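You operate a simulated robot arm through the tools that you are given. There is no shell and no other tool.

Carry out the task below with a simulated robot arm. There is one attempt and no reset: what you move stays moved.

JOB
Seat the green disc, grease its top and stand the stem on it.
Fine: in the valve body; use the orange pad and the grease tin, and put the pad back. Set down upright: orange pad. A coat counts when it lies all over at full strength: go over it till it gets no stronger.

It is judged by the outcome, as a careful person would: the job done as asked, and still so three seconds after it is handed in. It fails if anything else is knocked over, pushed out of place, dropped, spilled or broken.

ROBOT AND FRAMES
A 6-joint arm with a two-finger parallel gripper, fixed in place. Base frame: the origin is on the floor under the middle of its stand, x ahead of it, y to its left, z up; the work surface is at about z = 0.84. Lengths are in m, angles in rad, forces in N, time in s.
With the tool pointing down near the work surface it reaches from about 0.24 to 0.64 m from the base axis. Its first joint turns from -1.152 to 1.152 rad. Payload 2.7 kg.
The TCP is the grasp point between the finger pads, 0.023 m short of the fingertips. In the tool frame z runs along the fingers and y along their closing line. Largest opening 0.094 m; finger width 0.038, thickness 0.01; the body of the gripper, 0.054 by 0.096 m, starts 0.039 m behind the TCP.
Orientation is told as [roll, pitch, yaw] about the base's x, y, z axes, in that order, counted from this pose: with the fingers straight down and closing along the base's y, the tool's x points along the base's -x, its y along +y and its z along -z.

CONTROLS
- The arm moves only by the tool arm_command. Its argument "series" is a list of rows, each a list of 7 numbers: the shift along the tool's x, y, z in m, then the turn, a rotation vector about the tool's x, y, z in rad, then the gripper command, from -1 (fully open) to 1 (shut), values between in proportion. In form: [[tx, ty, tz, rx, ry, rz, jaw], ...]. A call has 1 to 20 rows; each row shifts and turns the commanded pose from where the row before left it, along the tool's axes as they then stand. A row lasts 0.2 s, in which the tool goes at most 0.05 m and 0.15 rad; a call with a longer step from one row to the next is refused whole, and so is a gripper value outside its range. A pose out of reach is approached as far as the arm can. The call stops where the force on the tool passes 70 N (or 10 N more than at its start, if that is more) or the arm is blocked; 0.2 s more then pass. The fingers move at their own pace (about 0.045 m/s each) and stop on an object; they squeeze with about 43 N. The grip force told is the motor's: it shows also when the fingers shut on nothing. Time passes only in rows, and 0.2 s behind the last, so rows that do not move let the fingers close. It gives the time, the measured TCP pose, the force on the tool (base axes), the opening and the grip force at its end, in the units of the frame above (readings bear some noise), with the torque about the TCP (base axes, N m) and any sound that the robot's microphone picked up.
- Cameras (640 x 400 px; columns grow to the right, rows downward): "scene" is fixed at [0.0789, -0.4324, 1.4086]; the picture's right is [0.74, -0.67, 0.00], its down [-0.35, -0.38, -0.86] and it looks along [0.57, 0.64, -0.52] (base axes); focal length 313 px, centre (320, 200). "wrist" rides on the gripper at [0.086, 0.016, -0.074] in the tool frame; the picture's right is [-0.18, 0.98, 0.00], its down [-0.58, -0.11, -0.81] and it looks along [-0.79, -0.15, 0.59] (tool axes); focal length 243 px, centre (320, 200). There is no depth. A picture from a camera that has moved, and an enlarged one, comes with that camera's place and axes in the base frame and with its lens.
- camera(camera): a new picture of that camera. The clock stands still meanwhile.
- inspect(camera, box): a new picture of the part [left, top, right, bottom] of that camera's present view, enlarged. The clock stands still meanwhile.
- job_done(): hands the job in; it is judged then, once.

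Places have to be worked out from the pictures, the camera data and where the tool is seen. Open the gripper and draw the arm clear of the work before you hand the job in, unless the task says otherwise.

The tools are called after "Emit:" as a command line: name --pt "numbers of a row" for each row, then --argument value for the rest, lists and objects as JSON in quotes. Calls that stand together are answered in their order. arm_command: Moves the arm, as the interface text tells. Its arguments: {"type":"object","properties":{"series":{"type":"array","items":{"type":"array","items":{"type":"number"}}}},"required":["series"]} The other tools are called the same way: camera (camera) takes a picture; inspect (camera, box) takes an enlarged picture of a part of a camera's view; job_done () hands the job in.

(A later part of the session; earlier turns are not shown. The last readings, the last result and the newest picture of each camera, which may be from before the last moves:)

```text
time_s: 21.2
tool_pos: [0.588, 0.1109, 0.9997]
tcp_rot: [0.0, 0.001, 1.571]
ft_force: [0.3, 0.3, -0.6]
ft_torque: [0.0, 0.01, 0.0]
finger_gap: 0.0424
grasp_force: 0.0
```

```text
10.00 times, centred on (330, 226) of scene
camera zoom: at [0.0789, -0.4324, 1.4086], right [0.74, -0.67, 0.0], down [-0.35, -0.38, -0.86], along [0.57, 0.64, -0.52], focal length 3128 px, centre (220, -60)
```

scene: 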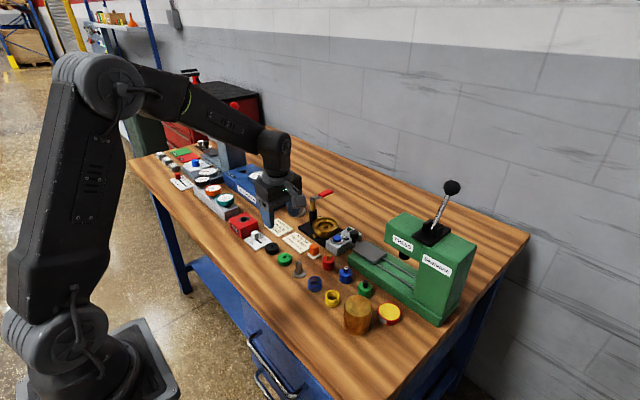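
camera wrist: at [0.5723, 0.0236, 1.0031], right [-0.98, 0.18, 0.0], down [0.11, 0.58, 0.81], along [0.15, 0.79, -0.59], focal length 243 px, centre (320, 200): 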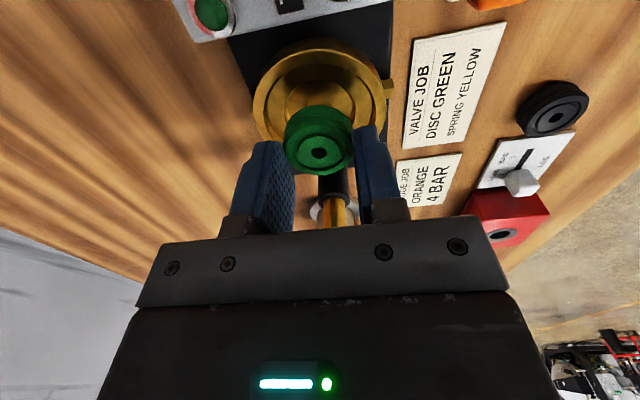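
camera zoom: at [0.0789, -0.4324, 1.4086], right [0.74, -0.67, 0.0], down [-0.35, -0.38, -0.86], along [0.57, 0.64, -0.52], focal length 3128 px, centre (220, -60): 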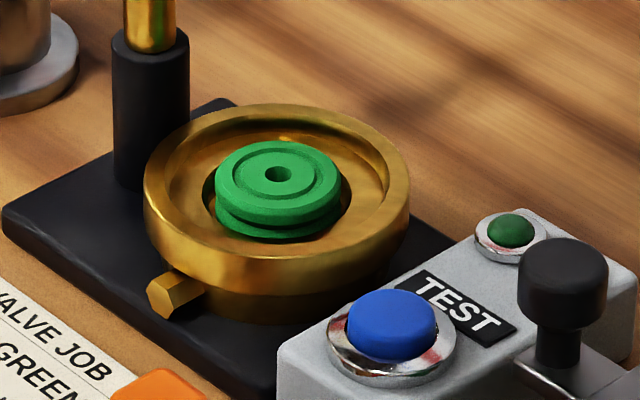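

The disc sits flat in the recess. Next the orange pad: I move above it and come down to just over its top with the fingers 40 mm apart.

Emit:
arm_command --pt "0.0172 0.0298 0 0 0 0 0.149" --pt "0.0172 0.0298 0 0 0 0 0.149" --pt "0.0171 0.0299 0 0 0 0 0.149" --pt "0 0 0.03 0 0 0 0.149" --pt "0 0 0.03 0 0 0 0.149" --pt "0 0 0.02 0 0 0 0.149" --pt "0 0 0 0 0 0 0.149"

Emit:
inspect --camera "wrist" --box '[200, 40, 440, 190]'

Emit:
inspect --camera "scene" --box '[280, 210, 360, 270]'

```text
time_s: 22.8
tool_pos: [0.4992, 0.0594, 0.9178]
tcp_rot: [0.002, 0.001, 1.571]
ft_force: [-0.3, 0.0, -0.3]
ft_torque: [0.01, -0.02, 0.0]
finger_gap: 0.0397
grasp_force: 0.0
```

```text
2.67 times, centred on (320, 115) of wrist
camera zoom: at [0.4811, -0.0266, 0.9925], right [-0.98, 0.18, 0.0], down [0.11, 0.58, 0.81], along [0.15, 0.79, -0.59], focal length 647 px, centre (320, 427)
```

zoom: 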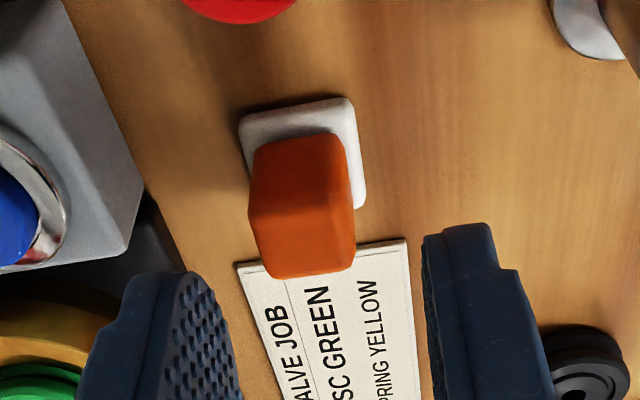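

```text
6.67 times, centred on (320, 240) of scene
camera zoom: at [0.0789, -0.4324, 1.4086], right [0.74, -0.67, 0.0], down [-0.35, -0.38, -0.86], along [0.57, 0.64, -0.52], focal length 2086 px, centre (320, -67)
```

zoom: 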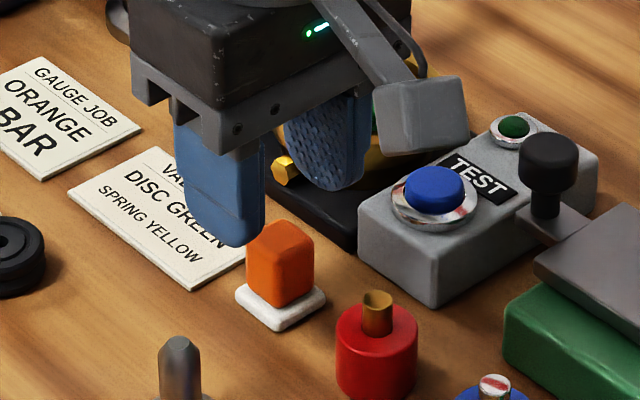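

The pad's orange block is about 2 mm to +x of the grip centre. I correct that, lower so the tips stay above the white base, and close.

Emit:
arm_command --pt "0 -0.002 0.015 0 0 0 0.149" --pt "0 0 0.015 0 0 0 0.149" --pt "0 0 0.0125 0 0 0 0.149" --pt "0 0 0 0 0 0 0.149"

Emit:
inspect --camera "wrist" --box '[200, 40, 440, 190]'

Emit:
inspect --camera "scene" --box '[280, 210, 360, 270]'

```text
time_s: 23.8
tool_pos: [0.5012, 0.0597, 0.8744]
tcp_rot: [-0.002, 0.001, 1.571]
ft_force: [-0.5, 1.5, -0.2]
ft_torque: [0.01, 0.03, 0.01]
finger_gap: 0.0399
grasp_force: 0.0
```

```text
2.67 times, centred on (320, 115) of wrist
camera zoom: at [0.4838, -0.0259, 0.95], right [-0.98, 0.18, 0.0], down [0.11, 0.58, 0.81], along [0.15, 0.79, -0.59], focal length 647 px, centre (320, 427)
```

zoom: 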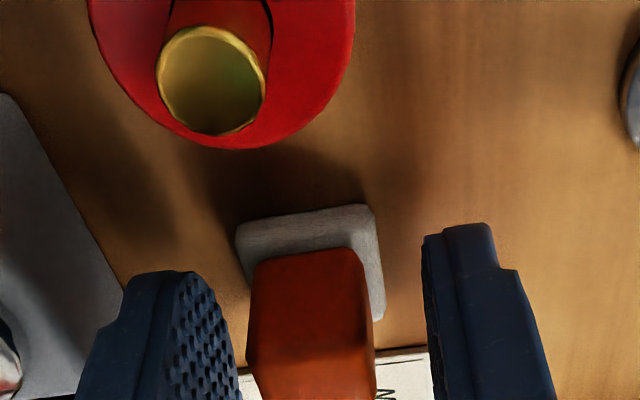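

```text
6.67 times, centred on (320, 240) of scene
camera zoom: at [0.0789, -0.4324, 1.4086], right [0.74, -0.67, 0.0], down [-0.35, -0.38, -0.86], along [0.57, 0.64, -0.52], focal length 2086 px, centre (320, -67)
```

zoom: 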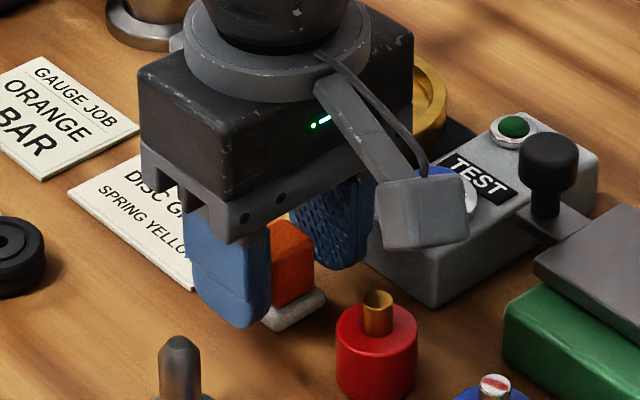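

The pad is centred between the fingers, tips above the white base. I close and lift it slightly.

Emit:
arm_command --pt "0 0 0 0 0 0 1" --pt "0 0 0 0 0 0 1" --pt "0 0 0 0 0 0 1" --pt "0 0 0 0 0 0 1"

Emit:
arm_command --pt "0 0 -0.01 0 0 0 1" --pt "0 0 -0.03 0 0 0 1" --pt "0 0 -0.03 0 0 0 1" --pt "0 0 -0.03 0 0 0 1" --pt "0 0 0 0 0 0 1"

Emit:
inspect --camera "wrist" --box '[200, 40, 440, 190]'

Emit:
camera --camera "scene"

```text
time_s: 24.8
tool_pos: [0.5016, 0.0595, 0.8751]
tcp_rot: [-0.001, 0.001, 1.57]
ft_force: [-0.2, -0.8, -0.6]
ft_torque: [0.0, 0.03, 0.01]
finger_gap: 0.0206
grasp_force: 43.0
```

```text
time_s: 26.0
tool_pos: [0.5017, 0.0605, 0.976]
tcp_rot: [-0.002, -0.001, 1.571]
ft_force: [0.9, 0.4, -0.8]
ft_torque: [0.02, -0.01, -0.01]
finger_gap: 0.0207
grasp_force: 43.0
```

```text
2.67 times, centred on (320, 115) of wrist
camera zoom: at [0.4836, -0.0255, 1.0505], right [-0.98, 0.18, 0.0], down [0.11, 0.58, 0.81], along [0.15, 0.79, -0.59], focal length 647 px, centre (320, 427)
```

zoom: 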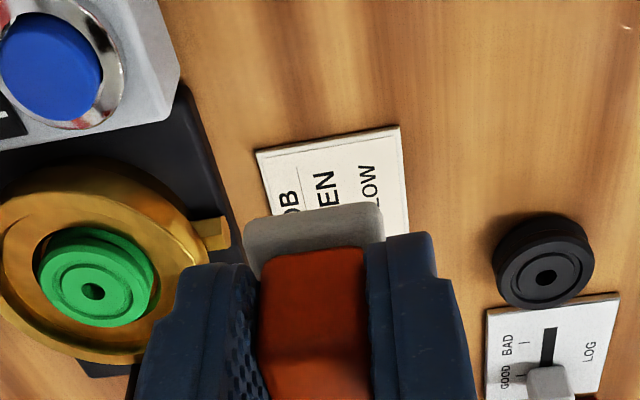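

```text
taken
```

scene: 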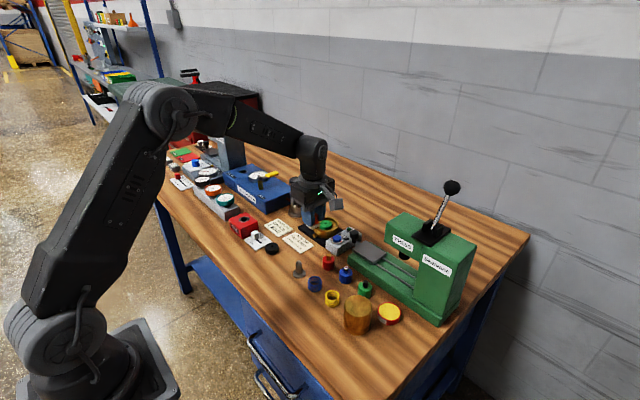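

The pad is firmly held (20.7 mm), its bottom ≈35 mm below the TCP. I turn the tool back to yaw 0 so that the gripper is slim towards the press, and travel to above the grease tin.

Emit:
arm_command --pt "0 0 -0.02 0 0 0.1428 1" --pt "0 0 0 0 0 0.1428 1" --pt "0 0 0 0 0 0.1428 1" --pt "0 0 0 0 0 0.1428 1" --pt "0 0 0 0 0 0.1428 1" --pt "0 0 0 0 0 0.1428 1" --pt "0 0 0 0 0 0.1428 1" --pt "0 0 0 0 0 0.1428 1" --pt "0 0 0 0 0 0.1428 1" --pt "0 0 0 0 0 0.1428 1" --pt "0 0 0 0 0 0.1428 1" --pt "0.0015 -0.0426 0 0 0 0 1" --pt "0.0015 -0.0426 0 0 0 0 1" --pt "0.0015 -0.0426 0 0 0 0 1" --pt "0.0015 -0.0426 0 0 0 0 1" --pt "0.0014 -0.0426 0 0 0 0 1" --pt "0.0013 -0.0425 0 0 0 0 1" --pt "0 0 0 0 0 0 1"

Emit:
camera --camera "wrist"

Emit:
camera --camera "scene"

```text
time_s: 29.8
tool_pos: [0.4917, -0.1938, 0.9948]
tcp_rot: [-0.001, 0.001, 0.0]
ft_force: [-0.4, -0.9, -1.2]
ft_torque: [0.02, -0.02, -0.02]
finger_gap: 0.0207
grasp_force: 43.3
```

```text
taken
camera wrist: at [0.4038, -0.1783, 1.0699], right [0.18, 0.98, 0.0], down [0.58, -0.11, 0.81], along [0.79, -0.15, -0.59], focal length 243 px, centre (320, 200)
```

wrist: 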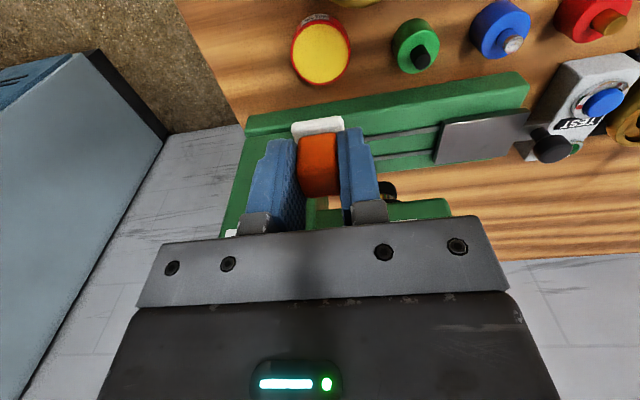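

```text
taken
```

scene: 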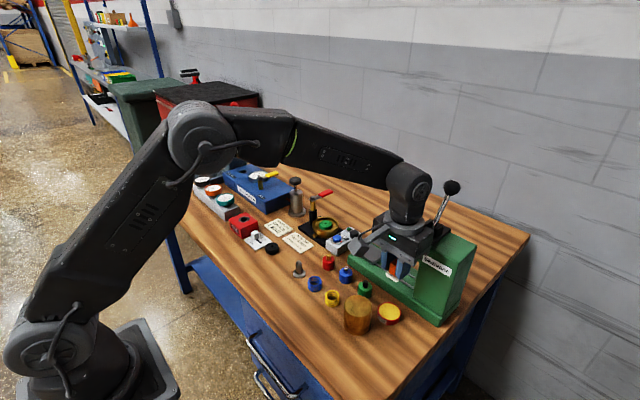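

The tin centre computes to about (0.493, -0.194), so the TCP is nearly over it. I zoom to refine before dipping.

Emit:
inspect --camera "wrist" --box '[260, 0, 388, 80]'

Emit:
inspect --camera "scene" --box '[330, 220, 470, 330]'

```text
5.00 times, centred on (324, 40) of wrist
camera zoom: at [0.4038, -0.1783, 1.0699], right [0.18, 0.98, 0.0], down [0.58, -0.11, 0.81], along [0.79, -0.15, -0.59], focal length 1213 px, centre (300, 1000)
```

zoom: 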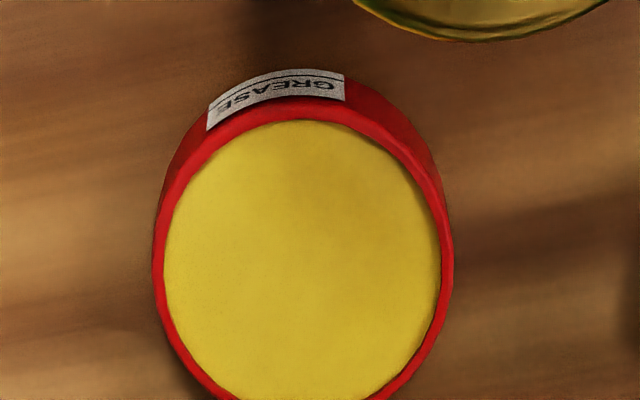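

```text
3.64 times, centred on (400, 275) of scene
camera zoom: at [0.0789, -0.4324, 1.4086], right [0.74, -0.67, 0.0], down [-0.35, -0.38, -0.86], along [0.57, 0.64, -0.52], focal length 1138 px, centre (29, -73)
```

zoom: 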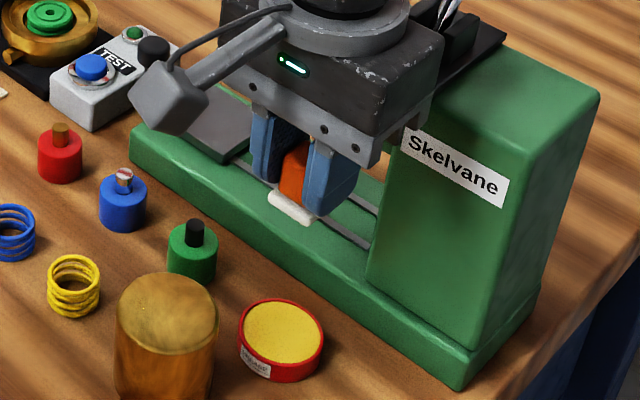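

The tin centre is (0.4925, -0.1945) with the grease near z≈0.855, so contact is expected at TCP z≈0.89. I descend to just above it.

Emit:
arm_command --pt "-0.0008 -0.0005 0.04 0 0 0 1" --pt "0 0 0.035 0 0 0 1" --pt "0 0 0.015 0 0 0 1" --pt "0 0 0 0 0 0 1"

Emit:
inspect --camera "wrist" --box '[200, 40, 440, 190]'

Emit:
inspect --camera "scene" --box '[340, 250, 430, 330]'

```text
time_s: 30.8
tool_pos: [0.4921, -0.1949, 0.9051]
tcp_rot: [0.001, -0.001, 0.001]
ft_force: [0.3, 0.3, 0.3]
ft_torque: [0.02, -0.02, 0.0]
finger_gap: 0.0206
grasp_force: 42.4
```

```text
2.67 times, centred on (320, 115) of wrist
camera zoom: at [0.4052, -0.179, 0.9796], right [0.18, 0.98, 0.0], down [0.58, -0.11, 0.81], along [0.79, -0.15, -0.59], focal length 647 px, centre (320, 427)
```

zoom: 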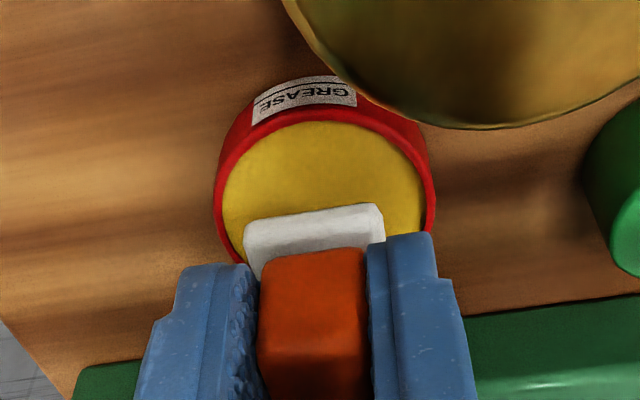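

```text
5.00 times, centred on (385, 290) of scene
camera zoom: at [0.0789, -0.4324, 1.4086], right [0.74, -0.67, 0.0], down [-0.35, -0.38, -0.86], along [0.57, 0.64, -0.52], focal length 1564 px, centre (-5, -250)
```

zoom: 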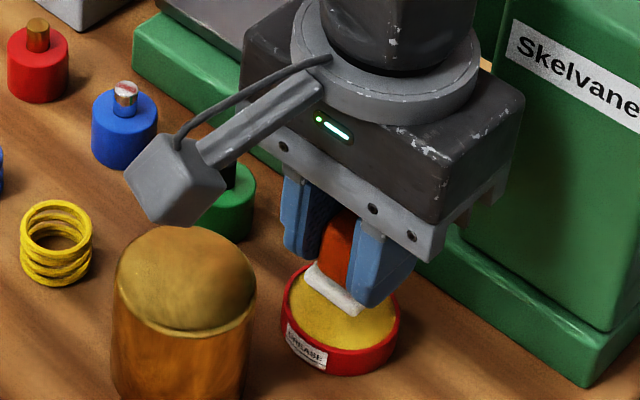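

The tin is about 2 mm further in +x and +y from the pad. I shift by that, go down 10 mm, then feel for contact in small steps.

Emit:
arm_command --pt "-0.002 0.002 0.005 0 0 0 1" --pt "0 0 0.005 0 0 0 1" --pt "0 0 0.002 0 0 0 1" --pt "0 0 0 0 0 0 1"

Emit:
inspect --camera "wrist" --box '[200, 40, 440, 190]'

Emit:
inspect --camera "scene" --box '[370, 275, 420, 330]'

```text
time_s: 31.8
tool_pos: [0.496, -0.1928, 0.8938]
tcp_rot: [-0.001, 0.0, 0.0]
ft_force: [-1.1, 0.9, -0.1]
ft_torque: [0.0, -0.05, 0.02]
finger_gap: 0.0206
grasp_force: 43.1
```

```text
2.67 times, centred on (320, 115) of wrist
camera zoom: at [0.4077, -0.1769, 0.968], right [0.18, 0.98, 0.0], down [0.58, -0.11, 0.81], along [0.79, -0.15, -0.59], focal length 647 px, centre (320, 427)
```

zoom: 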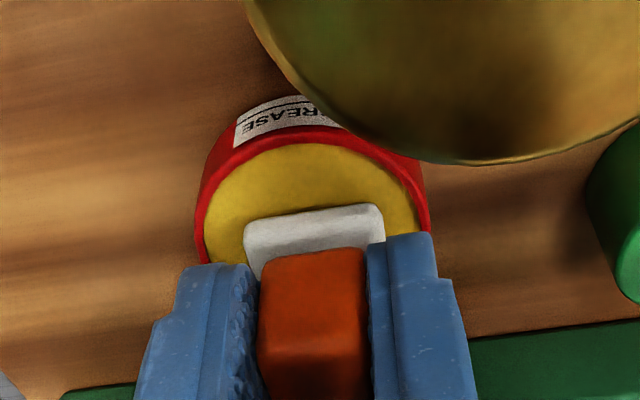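

```text
7.27 times, centred on (395, 302) of scene
camera zoom: at [0.0789, -0.4324, 1.4086], right [0.74, -0.67, 0.0], down [-0.35, -0.38, -0.86], along [0.57, 0.64, -0.52], focal length 2275 px, centre (-226, -546)
```

zoom: 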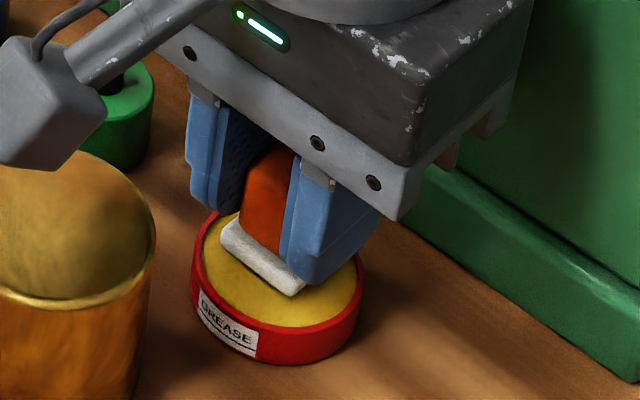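

The pad is now centred over the grease, almost touching. I go down in 1.5 mm steps watching the force.

Emit:
arm_command --pt "0 0 0.0015 0 0 0 1" --pt "0 0 0.0015 0 0 0 1" --pt "0 0 0 0 0 0 1"

```text
time_s: 32.6
tool_pos: [0.4953, -0.1939, 0.8911]
tcp_rot: [0.0, 0.001, 0.0]
ft_force: [-0.4, -0.5, -0.5]
ft_torque: [0.0, -0.02, 0.0]
finger_gap: 0.0209
grasp_force: 43.0
```

No contact yet at TCP 0.891; I continue another 3 mm in small steps.

Emit:
arm_command --pt "0 0 0.0015 0 0 0 1" --pt "0 0 0.0015 0 0 0 1" --pt "0 0 0 0 0 0 1"

Emit:
inspect --camera "scene" --box '[370, 275, 420, 330]'

```text
time_s: 33.4
tool_pos: [0.4957, -0.194, 0.8898]
tcp_rot: [-0.001, -0.006, 0.001]
ft_force: [-5.1, 3.5, 23.5]
ft_torque: [0.09, 0.21, -0.03]
finger_gap: 0.0207
grasp_force: 43.0
```

```text
7.27 times, centred on (395, 302) of scene
camera zoom: at [0.0784, -0.4321, 1.4087], right [0.74, -0.67, 0.0], down [-0.34, -0.38, -0.86], along [0.57, 0.64, -0.52], focal length 2275 px, centre (-226, -546)
```

zoom: 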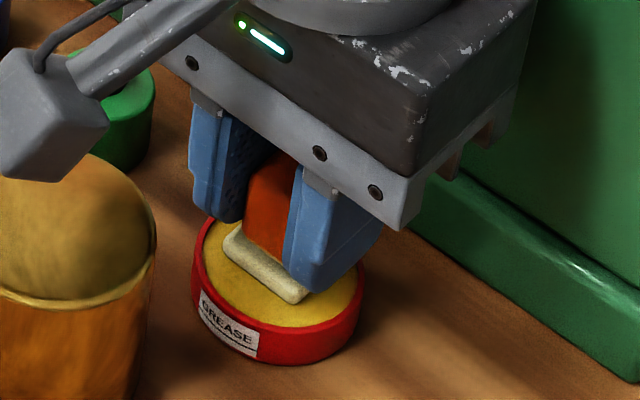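

Contact at 23 N and the white felt has taken on the yellow of the grease. I ease the force, dwell briefly, then lift and check the pad's colour.

Emit:
arm_command --pt "0 0 -0.0012 0 0 0 1" --pt "0 0 0 0 0 0 1" --pt "0 0 0 0 0 0 1" --pt "0 0 0 0 0 0 1"

Emit:
arm_command --pt "0 0 -0.005 0 0 0 1" --pt "0 0 -0.015 0 0 0 1" --pt "0 0 -0.03 0 0 0 1" --pt "0 0 -0.04 0 0 0 1" --pt "0 0 -0.02 0 0 0 1" --pt "0 0 0 0 0 0 1"

Emit:
inspect --camera "wrist" --box '[200, 0, 440, 150]'

Emit:
inspect --camera "scene" --box '[340, 210, 440, 330]'

```text
time_s: 34.4
tool_pos: [0.4962, -0.1945, 0.8898]
tcp_rot: [0.0, -0.004, 0.0]
ft_force: [5.0, -1.0, 20.6]
ft_torque: [-0.03, -0.16, 0.01]
finger_gap: 0.0206
grasp_force: 42.9
```

```text
time_s: 35.8
tool_pos: [0.4953, -0.1932, 0.999]
tcp_rot: [-0.001, 0.001, 0.0]
ft_force: [-0.5, 0.1, -0.5]
ft_torque: [0.01, 0.04, -0.03]
finger_gap: 0.0206
grasp_force: 43.2
```

```text
2.67 times, centred on (320, 75) of wrist
camera zoom: at [0.4079, -0.1766, 1.0739], right [0.18, 0.98, 0.0], down [0.58, -0.11, 0.81], along [0.79, -0.15, -0.59], focal length 647 px, centre (320, 533)
```

zoom: 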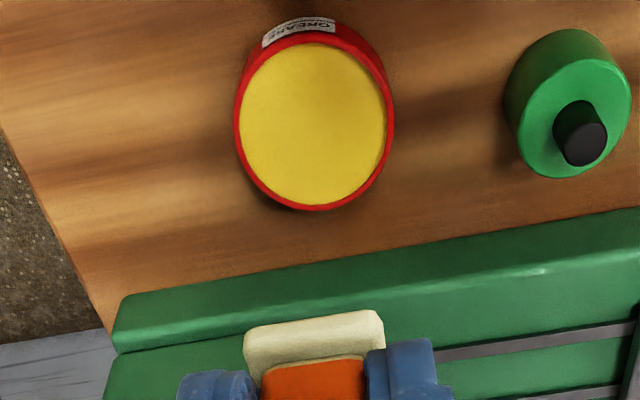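

```text
3.33 times, centred on (390, 270) of scene
camera zoom: at [0.0789, -0.4324, 1.4086], right [0.74, -0.67, 0.0], down [-0.35, -0.38, -0.86], along [0.57, 0.64, -0.52], focal length 1043 px, centre (87, -33)
```

zoom: 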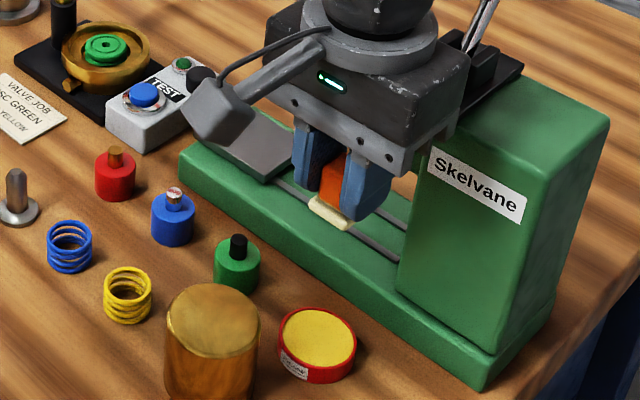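

The felt is evenly loaded and the tin has stayed in place. I move back along y away from the press, turn to yaw 90°, and go to above the disc at (0.588, 0.111).

Emit:
arm_command --pt "0 0.0435 0 0 0 0 1" --pt "0 0.0435 0 0 0 0 1" --pt "0 0.0435 0 0 0 0 1" --pt "0 0.0435 0 0 0 0 1" --pt "0 0.0435 0 0 0 0 1" --pt "0 0.0435 0 0 0 0 1" --pt "0 0.0435 0 0 0 0 1" --pt "0 0 0 0 0 -0.1428 1" --pt "0 0 0 0 0 -0.1428 1" --pt "0 0 0 0 0 -0.1428 1" --pt "0 0 0 0 0 -0.1428 1" --pt "0 0 0 0 0 -0.1428 1" --pt "0 0 0 0 0 -0.1428 1" --pt "0 0 0 0 0 -0.1428 1" --pt "0 0 0 0 0 -0.1428 1" --pt "0 0 0 0 0 -0.1428 1" --pt "0 0 0 0 0 -0.1428 1" --pt "0 0 0 0 0 -0.1428 1" --pt "0 0 0 0 0 0 1"

```text
time_s: 39.8
tool_pos: [0.4955, 0.111, 0.999]
tcp_rot: [0.0, 0.001, 1.572]
ft_force: [0.7, -0.4, -0.1]
ft_torque: [0.0, -0.01, -0.01]
finger_gap: 0.0206
grasp_force: 43.0
```

The tool is at (0.4955, 0.111) with yaw 1.572. I move +0.093 in x over the disc and lower to about 30 mm above it for a check.

Emit:
arm_command --pt "0 -0.0465 0 0 0 0 1" --pt "0 -0.0465 0 0 0 0 1" --pt "0 0 0.03 0 0 0 1" --pt "0 0 0.025 0 0 0 1" --pt "0 0 0 0 0 0 1"

Emit:
inspect --camera "wrist" --box '[200, 40, 440, 190]'

Emit:
inspect --camera "scene" --box '[292, 196, 372, 256]'

```text
time_s: 41.0
tool_pos: [0.5879, 0.111, 0.9437]
tcp_rot: [-0.001, -0.002, 1.571]
ft_force: [-0.2, -0.5, 0.5]
ft_torque: [-0.01, 0.0, 0.0]
finger_gap: 0.0207
grasp_force: 43.5
```

```text
2.67 times, centred on (320, 115) of wrist
camera zoom: at [0.5703, 0.0246, 1.0179], right [-0.98, 0.18, 0.0], down [0.11, 0.58, 0.81], along [0.15, 0.79, -0.59], focal length 647 px, centre (320, 427)
```

zoom: 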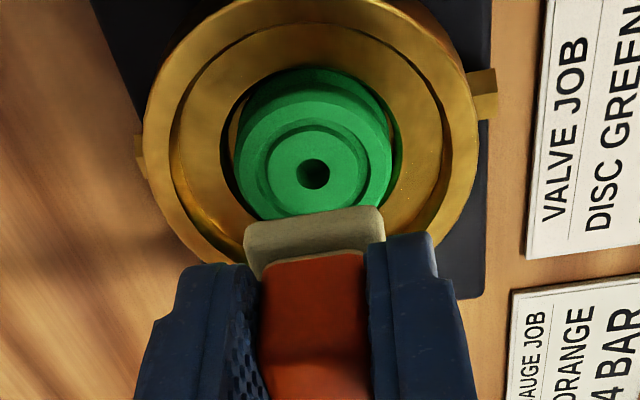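

```text
6.67 times, centred on (332, 226) of scene
camera zoom: at [0.0789, -0.4324, 1.4086], right [0.74, -0.67, 0.0], down [-0.35, -0.38, -0.86], along [0.57, 0.64, -0.52], focal length 2086 px, centre (240, 27)
```

zoom: 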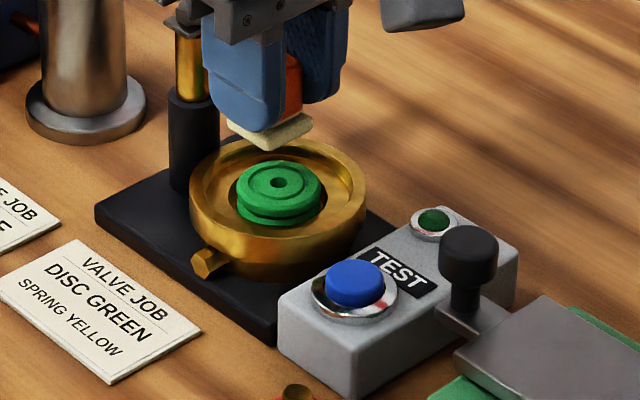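

The disc is right under the pad (0.588, 0.111). I lower to 4 mm above expected contact, then feel down in 1 mm steps.

Emit:
arm_command --pt "0 0 0.012 0 0 0 1" --pt "0 0 0.0115 0 0 0 1" --pt "0 0 0.0015 0 0 0 1" --pt "0 0 0 0 0 0 1"

Emit:
arm_command --pt "0 0 0.001 0 0 0 1" --pt "0 0 0.001 0 0 0 1" --pt "0 0 0 0 0 0 1"

Emit:
inspect --camera "wrist" --box '[200, 40, 440, 190]'

Emit:
inspect --camera "scene" --box '[302, 206, 358, 246]'

```text
time_s: 42.0
tool_pos: [0.588, 0.1106, 0.918]
tcp_rot: [-0.002, -0.001, 1.57]
ft_force: [0.7, -0.1, 0.4]
ft_torque: [-0.01, 0.0, -0.01]
finger_gap: 0.0206
grasp_force: 43.4
```

```text
time_s: 42.8
tool_pos: [0.5886, 0.1111, 0.9166]
tcp_rot: [-0.001, 0.002, 1.57]
ft_force: [-1.1, -0.3, 1.3]
ft_torque: [-0.02, 0.05, 0.0]
finger_gap: 0.0207
grasp_force: 42.8
```

```text
2.67 times, centred on (320, 115) of wrist
camera zoom: at [0.5706, 0.0248, 0.9919], right [-0.98, 0.18, 0.0], down [0.11, 0.58, 0.81], along [0.15, 0.79, -0.59], focal length 647 px, centre (320, 427)
```

zoom: 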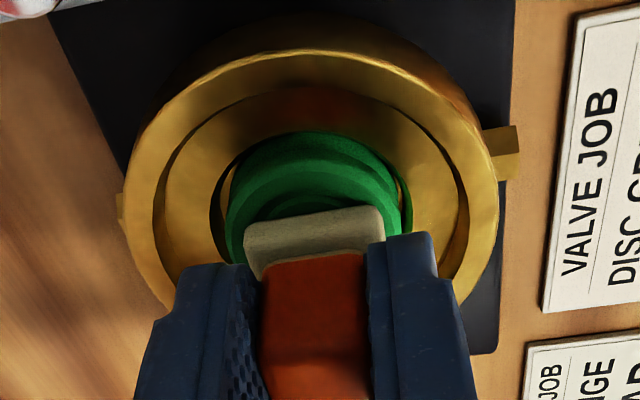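

```text
10.00 times, centred on (330, 226) of scene
camera zoom: at [0.0789, -0.4324, 1.4086], right [0.74, -0.67, 0.0], down [-0.35, -0.38, -0.86], along [0.57, 0.64, -0.52], focal length 3128 px, centre (220, -60)
```

zoom: 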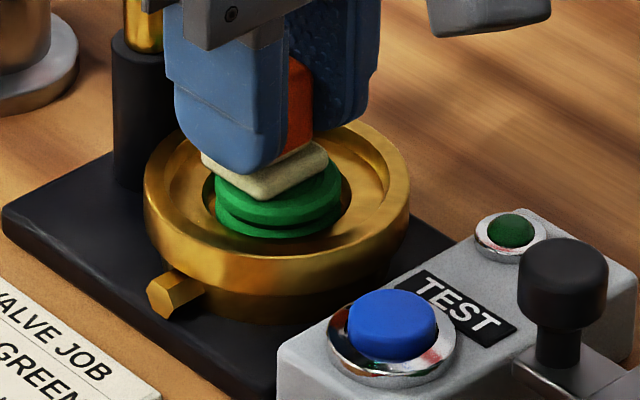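

The pad is just above the disc's face. I continue down 1.5 mm and read the force.

Emit:
arm_command --pt "0 0 0.0008 0 0 0 1" --pt "0 0 0.0007 0 0 0 1" --pt "0 0 0 0 0 0 1"

```text
time_s: 43.6
tool_pos: [0.5885, 0.1111, 0.9175]
tcp_rot: [-0.004, -0.002, 1.572]
ft_force: [-1.3, 0.4, 10.9]
ft_torque: [0.02, 0.07, 0.01]
finger_gap: 0.0205
grasp_force: 42.7
```

Light contact of about 11 N is established. I now wipe a square path of ±7 mm around the centre so the felt passes over the whole top.

Emit:
arm_command --pt "0.0035 0 0 0 0 0 1" --pt "0.0035 0 0 0 0 0 1" --pt "0 0.0035 0 0 0 0 1" --pt "0 0.0035 0 0 0 0 1" --pt "-0.0035 0 0 0 0 0 1" --pt "-0.0035 0 0 0 0 0 1" --pt "-0.0035 0 0 0 0 0 1" --pt "-0.0035 0 0 0 0 0 1" --pt "0 -0.0035 0 0 0 0 1" --pt "0 -0.0035 0 0 0 0 1" --pt "0 -0.0035 0 0 0 0 1" --pt "0 -0.0035 0 0 0 0 1" --pt "0.0035 0 0 0 0 0 1" --pt "0.0035 0 0 0 0 0 1" --pt "0.0035 0 0 0 0 0 1" --pt "0.0035 0 0 0 0 0 1" --pt "0 0.0035 0 0 0 0 1" --pt "0 0.0035 0 0 0 0 1" --pt "-0.0035 0 0 0 0 0 1" --pt "-0.0035 0 0 0 0 0 1"

Emit:
inspect --camera "wrist" --box '[200, 40, 440, 190]'

Emit:
inspect --camera "scene" --box '[302, 206, 358, 246]'

```text
time_s: 47.8
tool_pos: [0.5884, 0.109, 0.9159]
tcp_rot: [0.003, 0.003, 1.572]
ft_force: [0.3, -11.2, 15.4]
ft_torque: [-0.42, 0.02, 0.03]
finger_gap: 0.0206
grasp_force: 43.3
```

```text
2.67 times, centred on (320, 115) of wrist
camera zoom: at [0.5704, 0.0236, 0.991], right [-0.98, 0.18, 0.0], down [0.11, 0.58, 0.81], along [0.15, 0.79, -0.59], focal length 647 px, centre (320, 427)
```

zoom: 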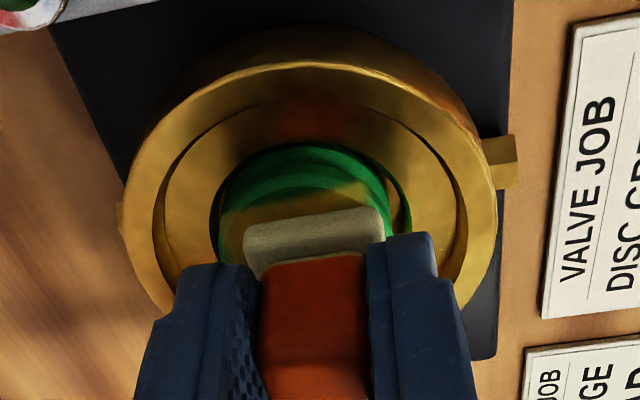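

```text
10.00 times, centred on (330, 226) of scene
camera zoom: at [0.0786, -0.4327, 1.4085], right [0.74, -0.67, 0.0], down [-0.34, -0.38, -0.86], along [0.57, 0.64, -0.52], focal length 3128 px, centre (220, -60)
```

zoom: 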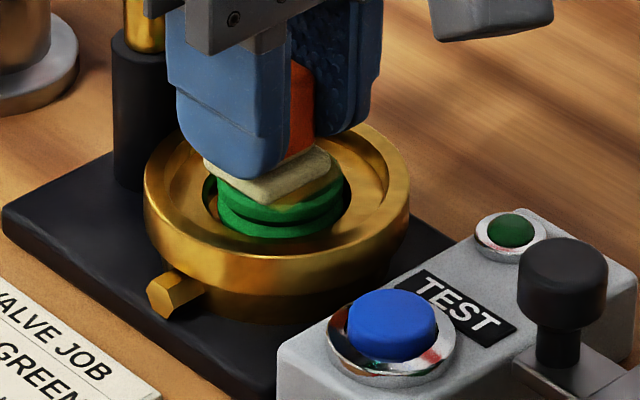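

Grease is going on. The disc drags along a little within the recess, so I lift to look at how the coat lies.

Emit:
arm_command --pt "0 0 -0.005 0 0 0 1" --pt "0 0 -0.03 0 0 0 1" --pt "0.03 0 -0.03 0 0 0 1" --pt "0.03 0 0 0 0 0 1" --pt "0 0 0 0 0 0 1"

Emit:
camera --camera "wrist"

Emit:
inspect --camera "scene" --box '[316, 216, 344, 236]'

```text
time_s: 49.0
tool_pos: [0.5888, 0.0509, 0.9809]
tcp_rot: [-0.001, 0.0, 1.572]
ft_force: [-0.2, -1.0, -0.2]
ft_torque: [-0.01, -0.05, 0.0]
finger_gap: 0.0207
grasp_force: 43.0
```

```text
taken
camera wrist: at [0.5717, -0.0354, 1.0558], right [-0.98, 0.18, 0.0], down [0.11, 0.58, 0.81], along [0.15, 0.79, -0.59], focal length 243 px, centre (320, 200)
```

wrist: 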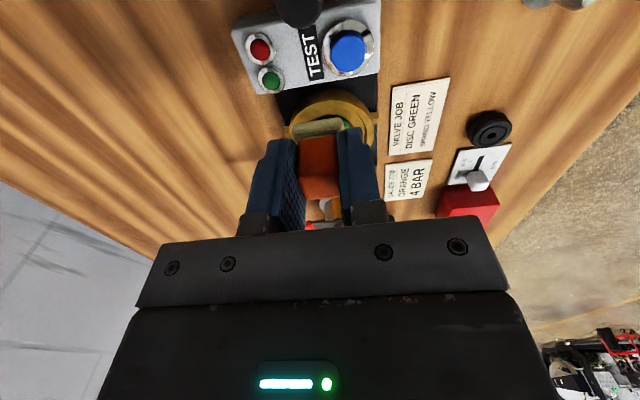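

```text
16.00 times, centred on (330, 226) of scene
camera zoom: at [0.0789, -0.4324, 1.4086], right [0.74, -0.67, 0.0], down [-0.35, -0.38, -0.86], along [0.57, 0.64, -0.52], focal length 5006 px, centre (160, -216)
```

zoom: 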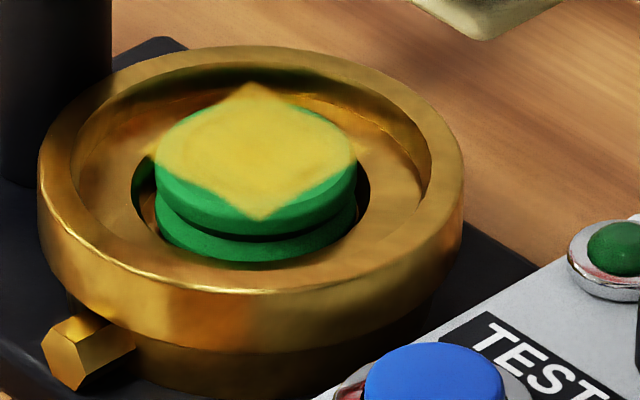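

The grease lies as a square patch about the size of the felt: friction made the disc and arm give, so there was little relative motion. I look at it from above before deciding how to spread it over the rest.

Emit:
arm_command --pt "-0.03 0 -0.02 0 0 0 1" --pt "-0.03 0 -0.01 0 0 0 1" --pt "0 0 0 0 0 0 1"

Emit:
inspect --camera "wrist" --box '[256, 0, 384, 80]'

Emit:
inspect --camera "scene" --box '[320, 217, 341, 230]'

```text
time_s: 49.8
tool_pos: [0.5879, 0.1111, 1.0112]
tcp_rot: [0.001, 0.0, 1.57]
ft_force: [1.0, -0.5, 0.3]
ft_torque: [-0.04, 0.01, 0.0]
finger_gap: 0.0208
grasp_force: 43.1
```

```text
5.00 times, centred on (320, 40) of wrist
camera zoom: at [0.5708, 0.0243, 1.0858], right [-0.98, 0.18, 0.0], down [0.11, 0.58, 0.81], along [0.15, 0.79, -0.59], focal length 1213 px, centre (320, 1000)
```

zoom: 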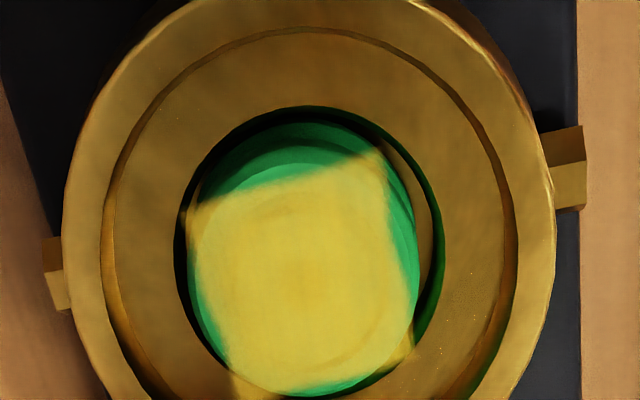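

```text
16.00 times, centred on (330, 224) of scene
camera zoom: at [0.0789, -0.4323, 1.4086], right [0.74, -0.67, 0.0], down [-0.35, -0.38, -0.86], along [0.57, 0.64, -0.52], focal length 5006 px, centre (152, -176)
```

zoom: 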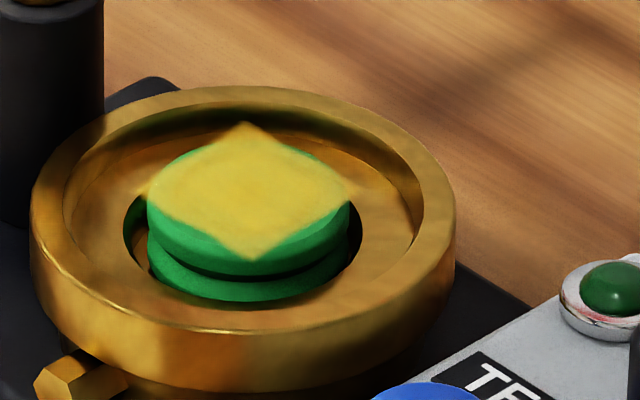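

The patch covers most of the top, with green left mainly along the -y side and slivers elsewhere. Because stroking drags the disc, I dab instead: press, lift, shift, so that four overlapping prints cover the whole face.

Emit:
arm_command --pt "0.004 0.00275 0.045 0 0 0 1" --pt "0.004 0.00275 0.0452 0 0 0 1" --pt "0 0 0.003 0 0 0 1" --pt "0 0 0.002 0 0 0 1" --pt "0 0 0 0 0 0 1" --pt "0 0 0 0 0 0 1"

Emit:
inspect --camera "wrist" --box '[200, 40, 440, 190]'

Emit:
inspect --camera "scene" --box '[302, 206, 358, 246]'

```text
time_s: 51.2
tool_pos: [0.5838, 0.1028, 0.9158]
tcp_rot: [-0.003, 0.0, 1.569]
ft_force: [-0.1, -1.9, 8.2]
ft_torque: [0.0, -0.02, -0.02]
finger_gap: 0.0206
grasp_force: 43.1
```

```text
2.67 times, centred on (320, 115) of wrist
camera zoom: at [0.5658, 0.0164, 0.9909], right [-0.98, 0.18, 0.0], down [0.11, 0.58, 0.81], along [0.15, 0.79, -0.59], focal length 647 px, centre (320, 427)
```

zoom: 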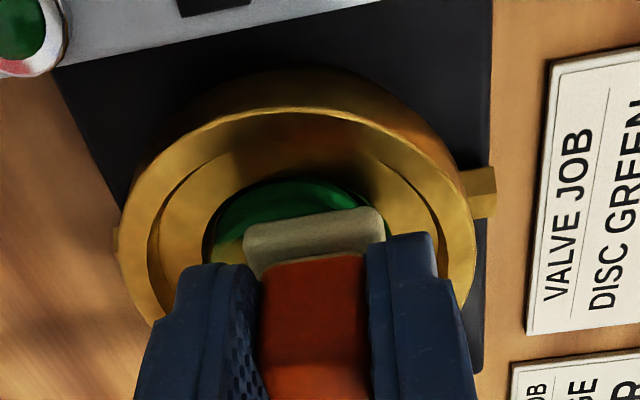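

```text
10.00 times, centred on (330, 226) of scene
camera zoom: at [0.0788, -0.4324, 1.4086], right [0.74, -0.67, 0.0], down [-0.35, -0.38, -0.86], along [0.57, 0.64, -0.52], focal length 3128 px, centre (220, -60)
```

zoom: 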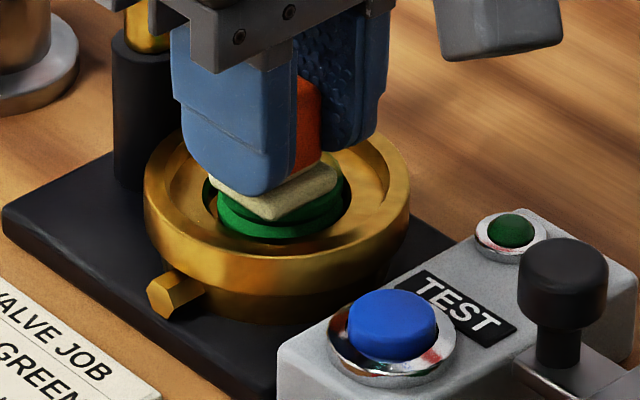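

Contact at 8 N on the (-x,-y) quarter without dragging. I do the remaining three quarters the same way.

Emit:
arm_command --pt "0 0 -0.005 0 0 0 1" --pt "0 -0.014 0 0 0 0 1" --pt "0 0 0.003 0 0 0 1" --pt "0 0 0.002 0 0 0 1" --pt "0 0 0 0 0 0 1" --pt "0 0 0 0 0 0 1" --pt "0 0 -0.005 0 0 0 1" --pt "-0.014 0 0 0 0 0 1" --pt "0 0 0.003 0 0 0 1" --pt "0 0 0.002 0 0 0 1" --pt "0 0 0 0 0 0 1" --pt "0 0 0 0 0 0 1" --pt "0 0 -0.005 0 0 0 1" --pt "0 0.014 0 0 0 0 1" --pt "0 0 0.003 0 0 0 1" --pt "0 0 0.002 0 0 0 1" --pt "0 0 0 0 0 0 1" --pt "0 0 0 0 0 0 1"

Emit:
arm_command --pt "0 0 -0.005 0 0 0 1" --pt "0.0035 -0.00425 -0.045 0 0 0 1" --pt "0.0035 -0.00425 -0.0452 0 0 0 1" --pt "0 0 0 0 0 0 1"

Emit:
inspect --camera "wrist" --box '[256, 0, 384, 80]'

Emit:
inspect --camera "scene" --box '[316, 216, 344, 236]'

```text
time_s: 55.0
tool_pos: [0.5822, 0.1171, 0.9154]
tcp_rot: [-0.002, 0.001, 1.571]
ft_force: [-1.0, 0.6, 7.2]
ft_torque: [0.01, 0.01, 0.02]
finger_gap: 0.0205
grasp_force: 43.2
```

```text
time_s: 56.0
tool_pos: [0.5916, 0.1088, 1.011]
tcp_rot: [0.0, 0.001, 1.571]
ft_force: [0.1, 0.8, -0.6]
ft_torque: [-0.01, -0.01, 0.04]
finger_gap: 0.0206
grasp_force: 42.6
```

```text
5.00 times, centred on (320, 40) of wrist
camera zoom: at [0.5731, 0.0229, 1.0857], right [-0.98, 0.18, 0.0], down [0.11, 0.58, 0.81], along [0.15, 0.79, -0.59], focal length 1213 px, centre (320, 1000)
```

zoom: 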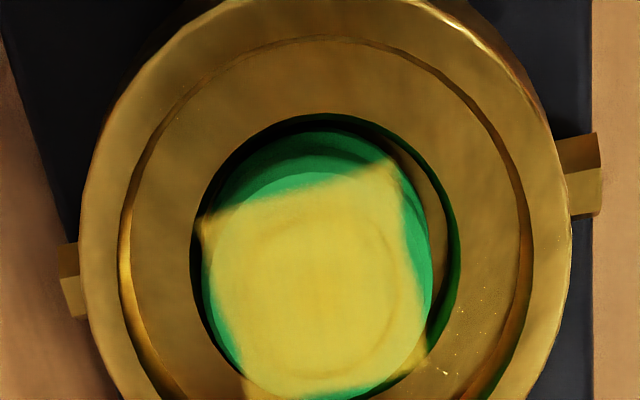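

```text
16.00 times, centred on (330, 226) of scene
camera zoom: at [0.0789, -0.4324, 1.4086], right [0.74, -0.67, 0.0], down [-0.35, -0.38, -0.86], along [0.57, 0.64, -0.52], focal length 5006 px, centre (160, -216)
```

zoom: 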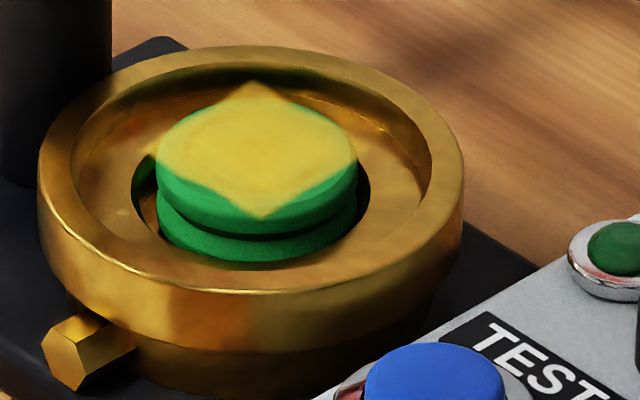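

The patch outline is unchanged although I dabbed beyond it, so the coat area seems to be a fixed region on the disc top and what changes is its strength. I zoom in to judge evenness.

Emit:
inspect --camera "wrist" --box '[288, 20, 352, 80]'

Emit:
inspect --camera "scene" --box '[323, 219, 340, 231]'

```text
6.67 times, centred on (320, 50) of wrist
camera zoom: at [0.5731, 0.0229, 1.0857], right [-0.98, 0.18, 0.0], down [0.11, 0.58, 0.81], along [0.15, 0.79, -0.59], focal length 1618 px, centre (320, 1200)
```

zoom: 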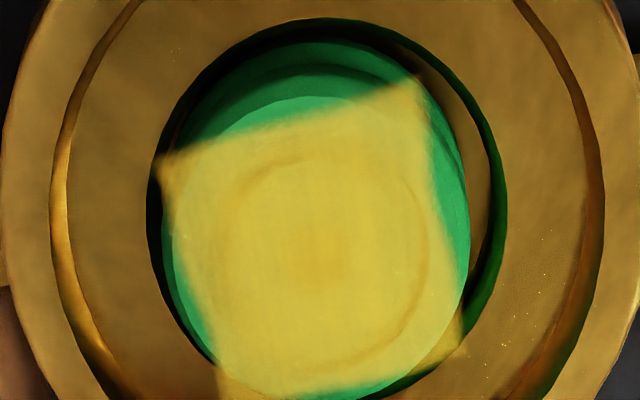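

```text
16.00 times, centred on (332, 225) of scene
camera zoom: at [0.0789, -0.4324, 1.4086], right [0.74, -0.67, 0.0], down [-0.35, -0.38, -0.86], along [0.57, 0.64, -0.52], focal length 5006 px, centre (136, -200)
```

zoom: 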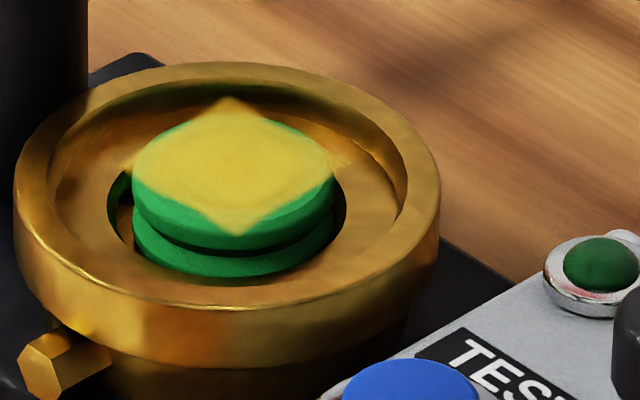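

The patch is centred on the disc and looks even, but I can't yet tell if it's at full strength. I make another pass of overlapping presses and compare from the same viewpoint.

Emit:
arm_command --pt "0.003 0.00375 0.045 0 0 0 1" --pt "0.003 0.00375 0.0452 0 0 0 1" --pt "0 0 0.003 0 0 0 1" --pt "0 0 0.0022 0 0 0 1" --pt "0 0 0 0 0 0 1" --pt "0 0 -0.005 0 0 0 1" --pt "0 -0.012 0 0 0 0 1" --pt "0 0 0.003 0 0 0 1" --pt "0 0 0.002 0 0 0 1" --pt "0 0 0 0 0 0 1" --pt "0 0 -0.005 0 0 0 1" --pt "-0.012 0 0 0 0 0 1" --pt "0 0 0.003 0 0 0 1" --pt "0 0 0.002 0 0 0 1" --pt "0 0 0 0 0 0 1" --pt "0 0 -0.005 0 0 0 1" --pt "0 0.012 0 0 0 0 1" --pt "0 0 0.003 0 0 0 1" --pt "0 0 0.002 0 0 0 1" --pt "0 0 0 0 0 0 1"

Emit:
arm_command --pt "0 0 -0.005 0 0 0 1" --pt "0.006 -0.006 0 0 0 0 1" --pt "0 0 0.003 0 0 0 1" --pt "0 0 0.002 0 0 0 1" --pt "0.004 0 0 0 0 0 1" --pt "-0.004 0 0 0 0 0 1" --pt "-0.004 0 0 0 0 0 1" --pt "0.004 0 0 0 0 0 1" --pt "0 0.004 0 0 0 0 1" --pt "0 -0.004 0 0 0 0 1" --pt "0 -0.004 0 0 0 0 1" --pt "0 0.004 0 0 0 0 1" --pt "0 0 -0.005 0 0 0 1" --pt "0 0 -0.045 0 0 0 1" --pt "0 0 -0.0454 0 0 0 1" --pt "0 0 0 0 0 0 1"

Emit:
inspect --camera "wrist" --box '[288, 20, 352, 80]'

Emit:
inspect --camera "scene" --box '[323, 219, 340, 231]'

```text
time_s: 60.2
tool_pos: [0.5833, 0.1167, 0.9166]
tcp_rot: [-0.002, -0.003, 1.571]
ft_force: [-1.4, 0.6, 7.3]
ft_torque: [0.03, 0.06, -0.01]
finger_gap: 0.0206
grasp_force: 43.5
```

```text
time_s: 63.6
tool_pos: [0.5898, 0.108, 1.0103]
tcp_rot: [0.0, -0.001, 1.573]
ft_force: [0.2, 0.3, 0.1]
ft_torque: [0.07, 0.01, -0.01]
finger_gap: 0.0206
grasp_force: 42.8
```

```text
6.67 times, centred on (320, 50) of wrist
camera zoom: at [0.5721, 0.0226, 1.0857], right [-0.98, 0.18, 0.0], down [0.11, 0.58, 0.81], along [0.15, 0.79, -0.59], focal length 1618 px, centre (320, 1200)
```

zoom: 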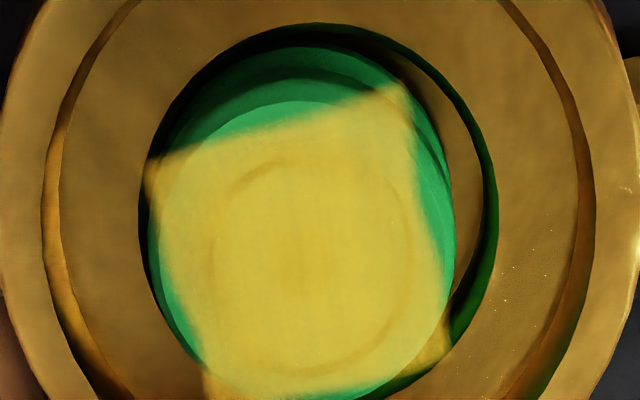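

```text
16.00 times, centred on (332, 225) of scene
camera zoom: at [0.0789, -0.4324, 1.4086], right [0.74, -0.67, 0.0], down [-0.35, -0.38, -0.86], along [0.57, 0.64, -0.52], focal length 5006 px, centre (136, -200)
```

zoom: 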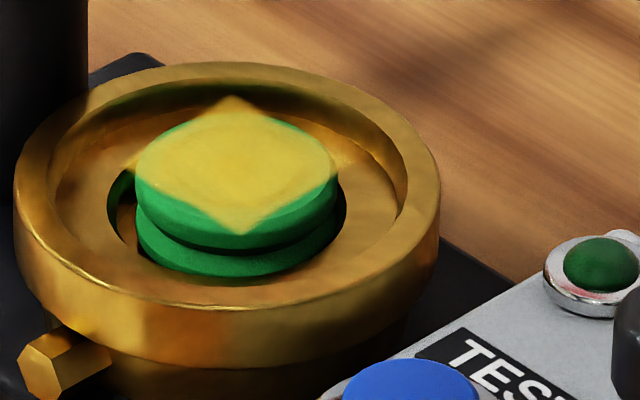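

The outline and colour now look about the same as after the previous pass. I check whether the felt still carries grease by looking at its colour.

Emit:
inspect --camera "scene" --box '[300, 150, 370, 210]'

Emit:
inspect --camera "wrist" --box '[260, 90, 380, 180]'

```text
6.67 times, centred on (335, 180) of scene
camera zoom: at [0.0789, -0.4324, 1.4086], right [0.74, -0.67, 0.0], down [-0.35, -0.38, -0.86], along [0.57, 0.64, -0.52], focal length 2086 px, centre (220, 333)
```

zoom: 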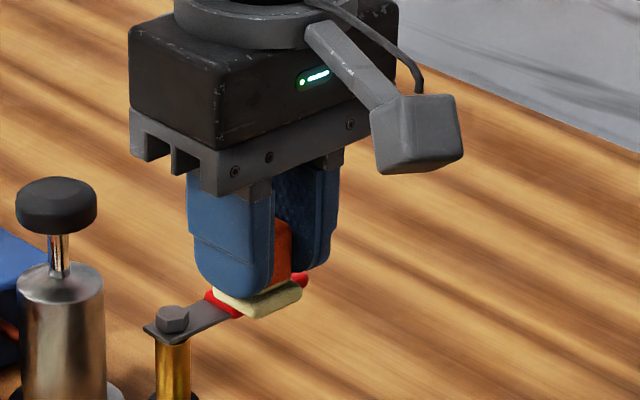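

```text
4.44 times, centred on (320, 135) of wrist
camera zoom: at [0.5721, 0.0226, 1.0857], right [-0.98, 0.18, 0.0], down [0.11, 0.58, 0.81], along [0.15, 0.79, -0.59], focal length 1078 px, centre (320, 489)
```

zoom: 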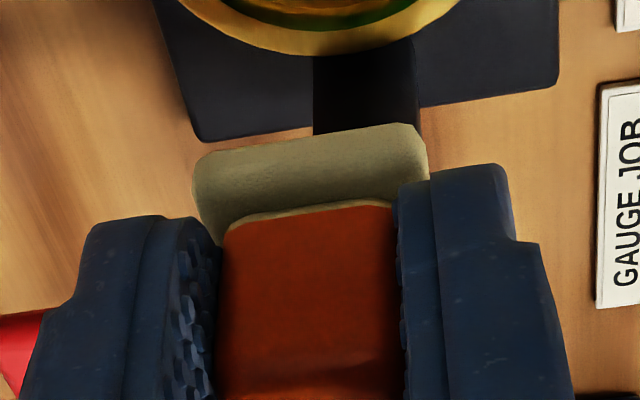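

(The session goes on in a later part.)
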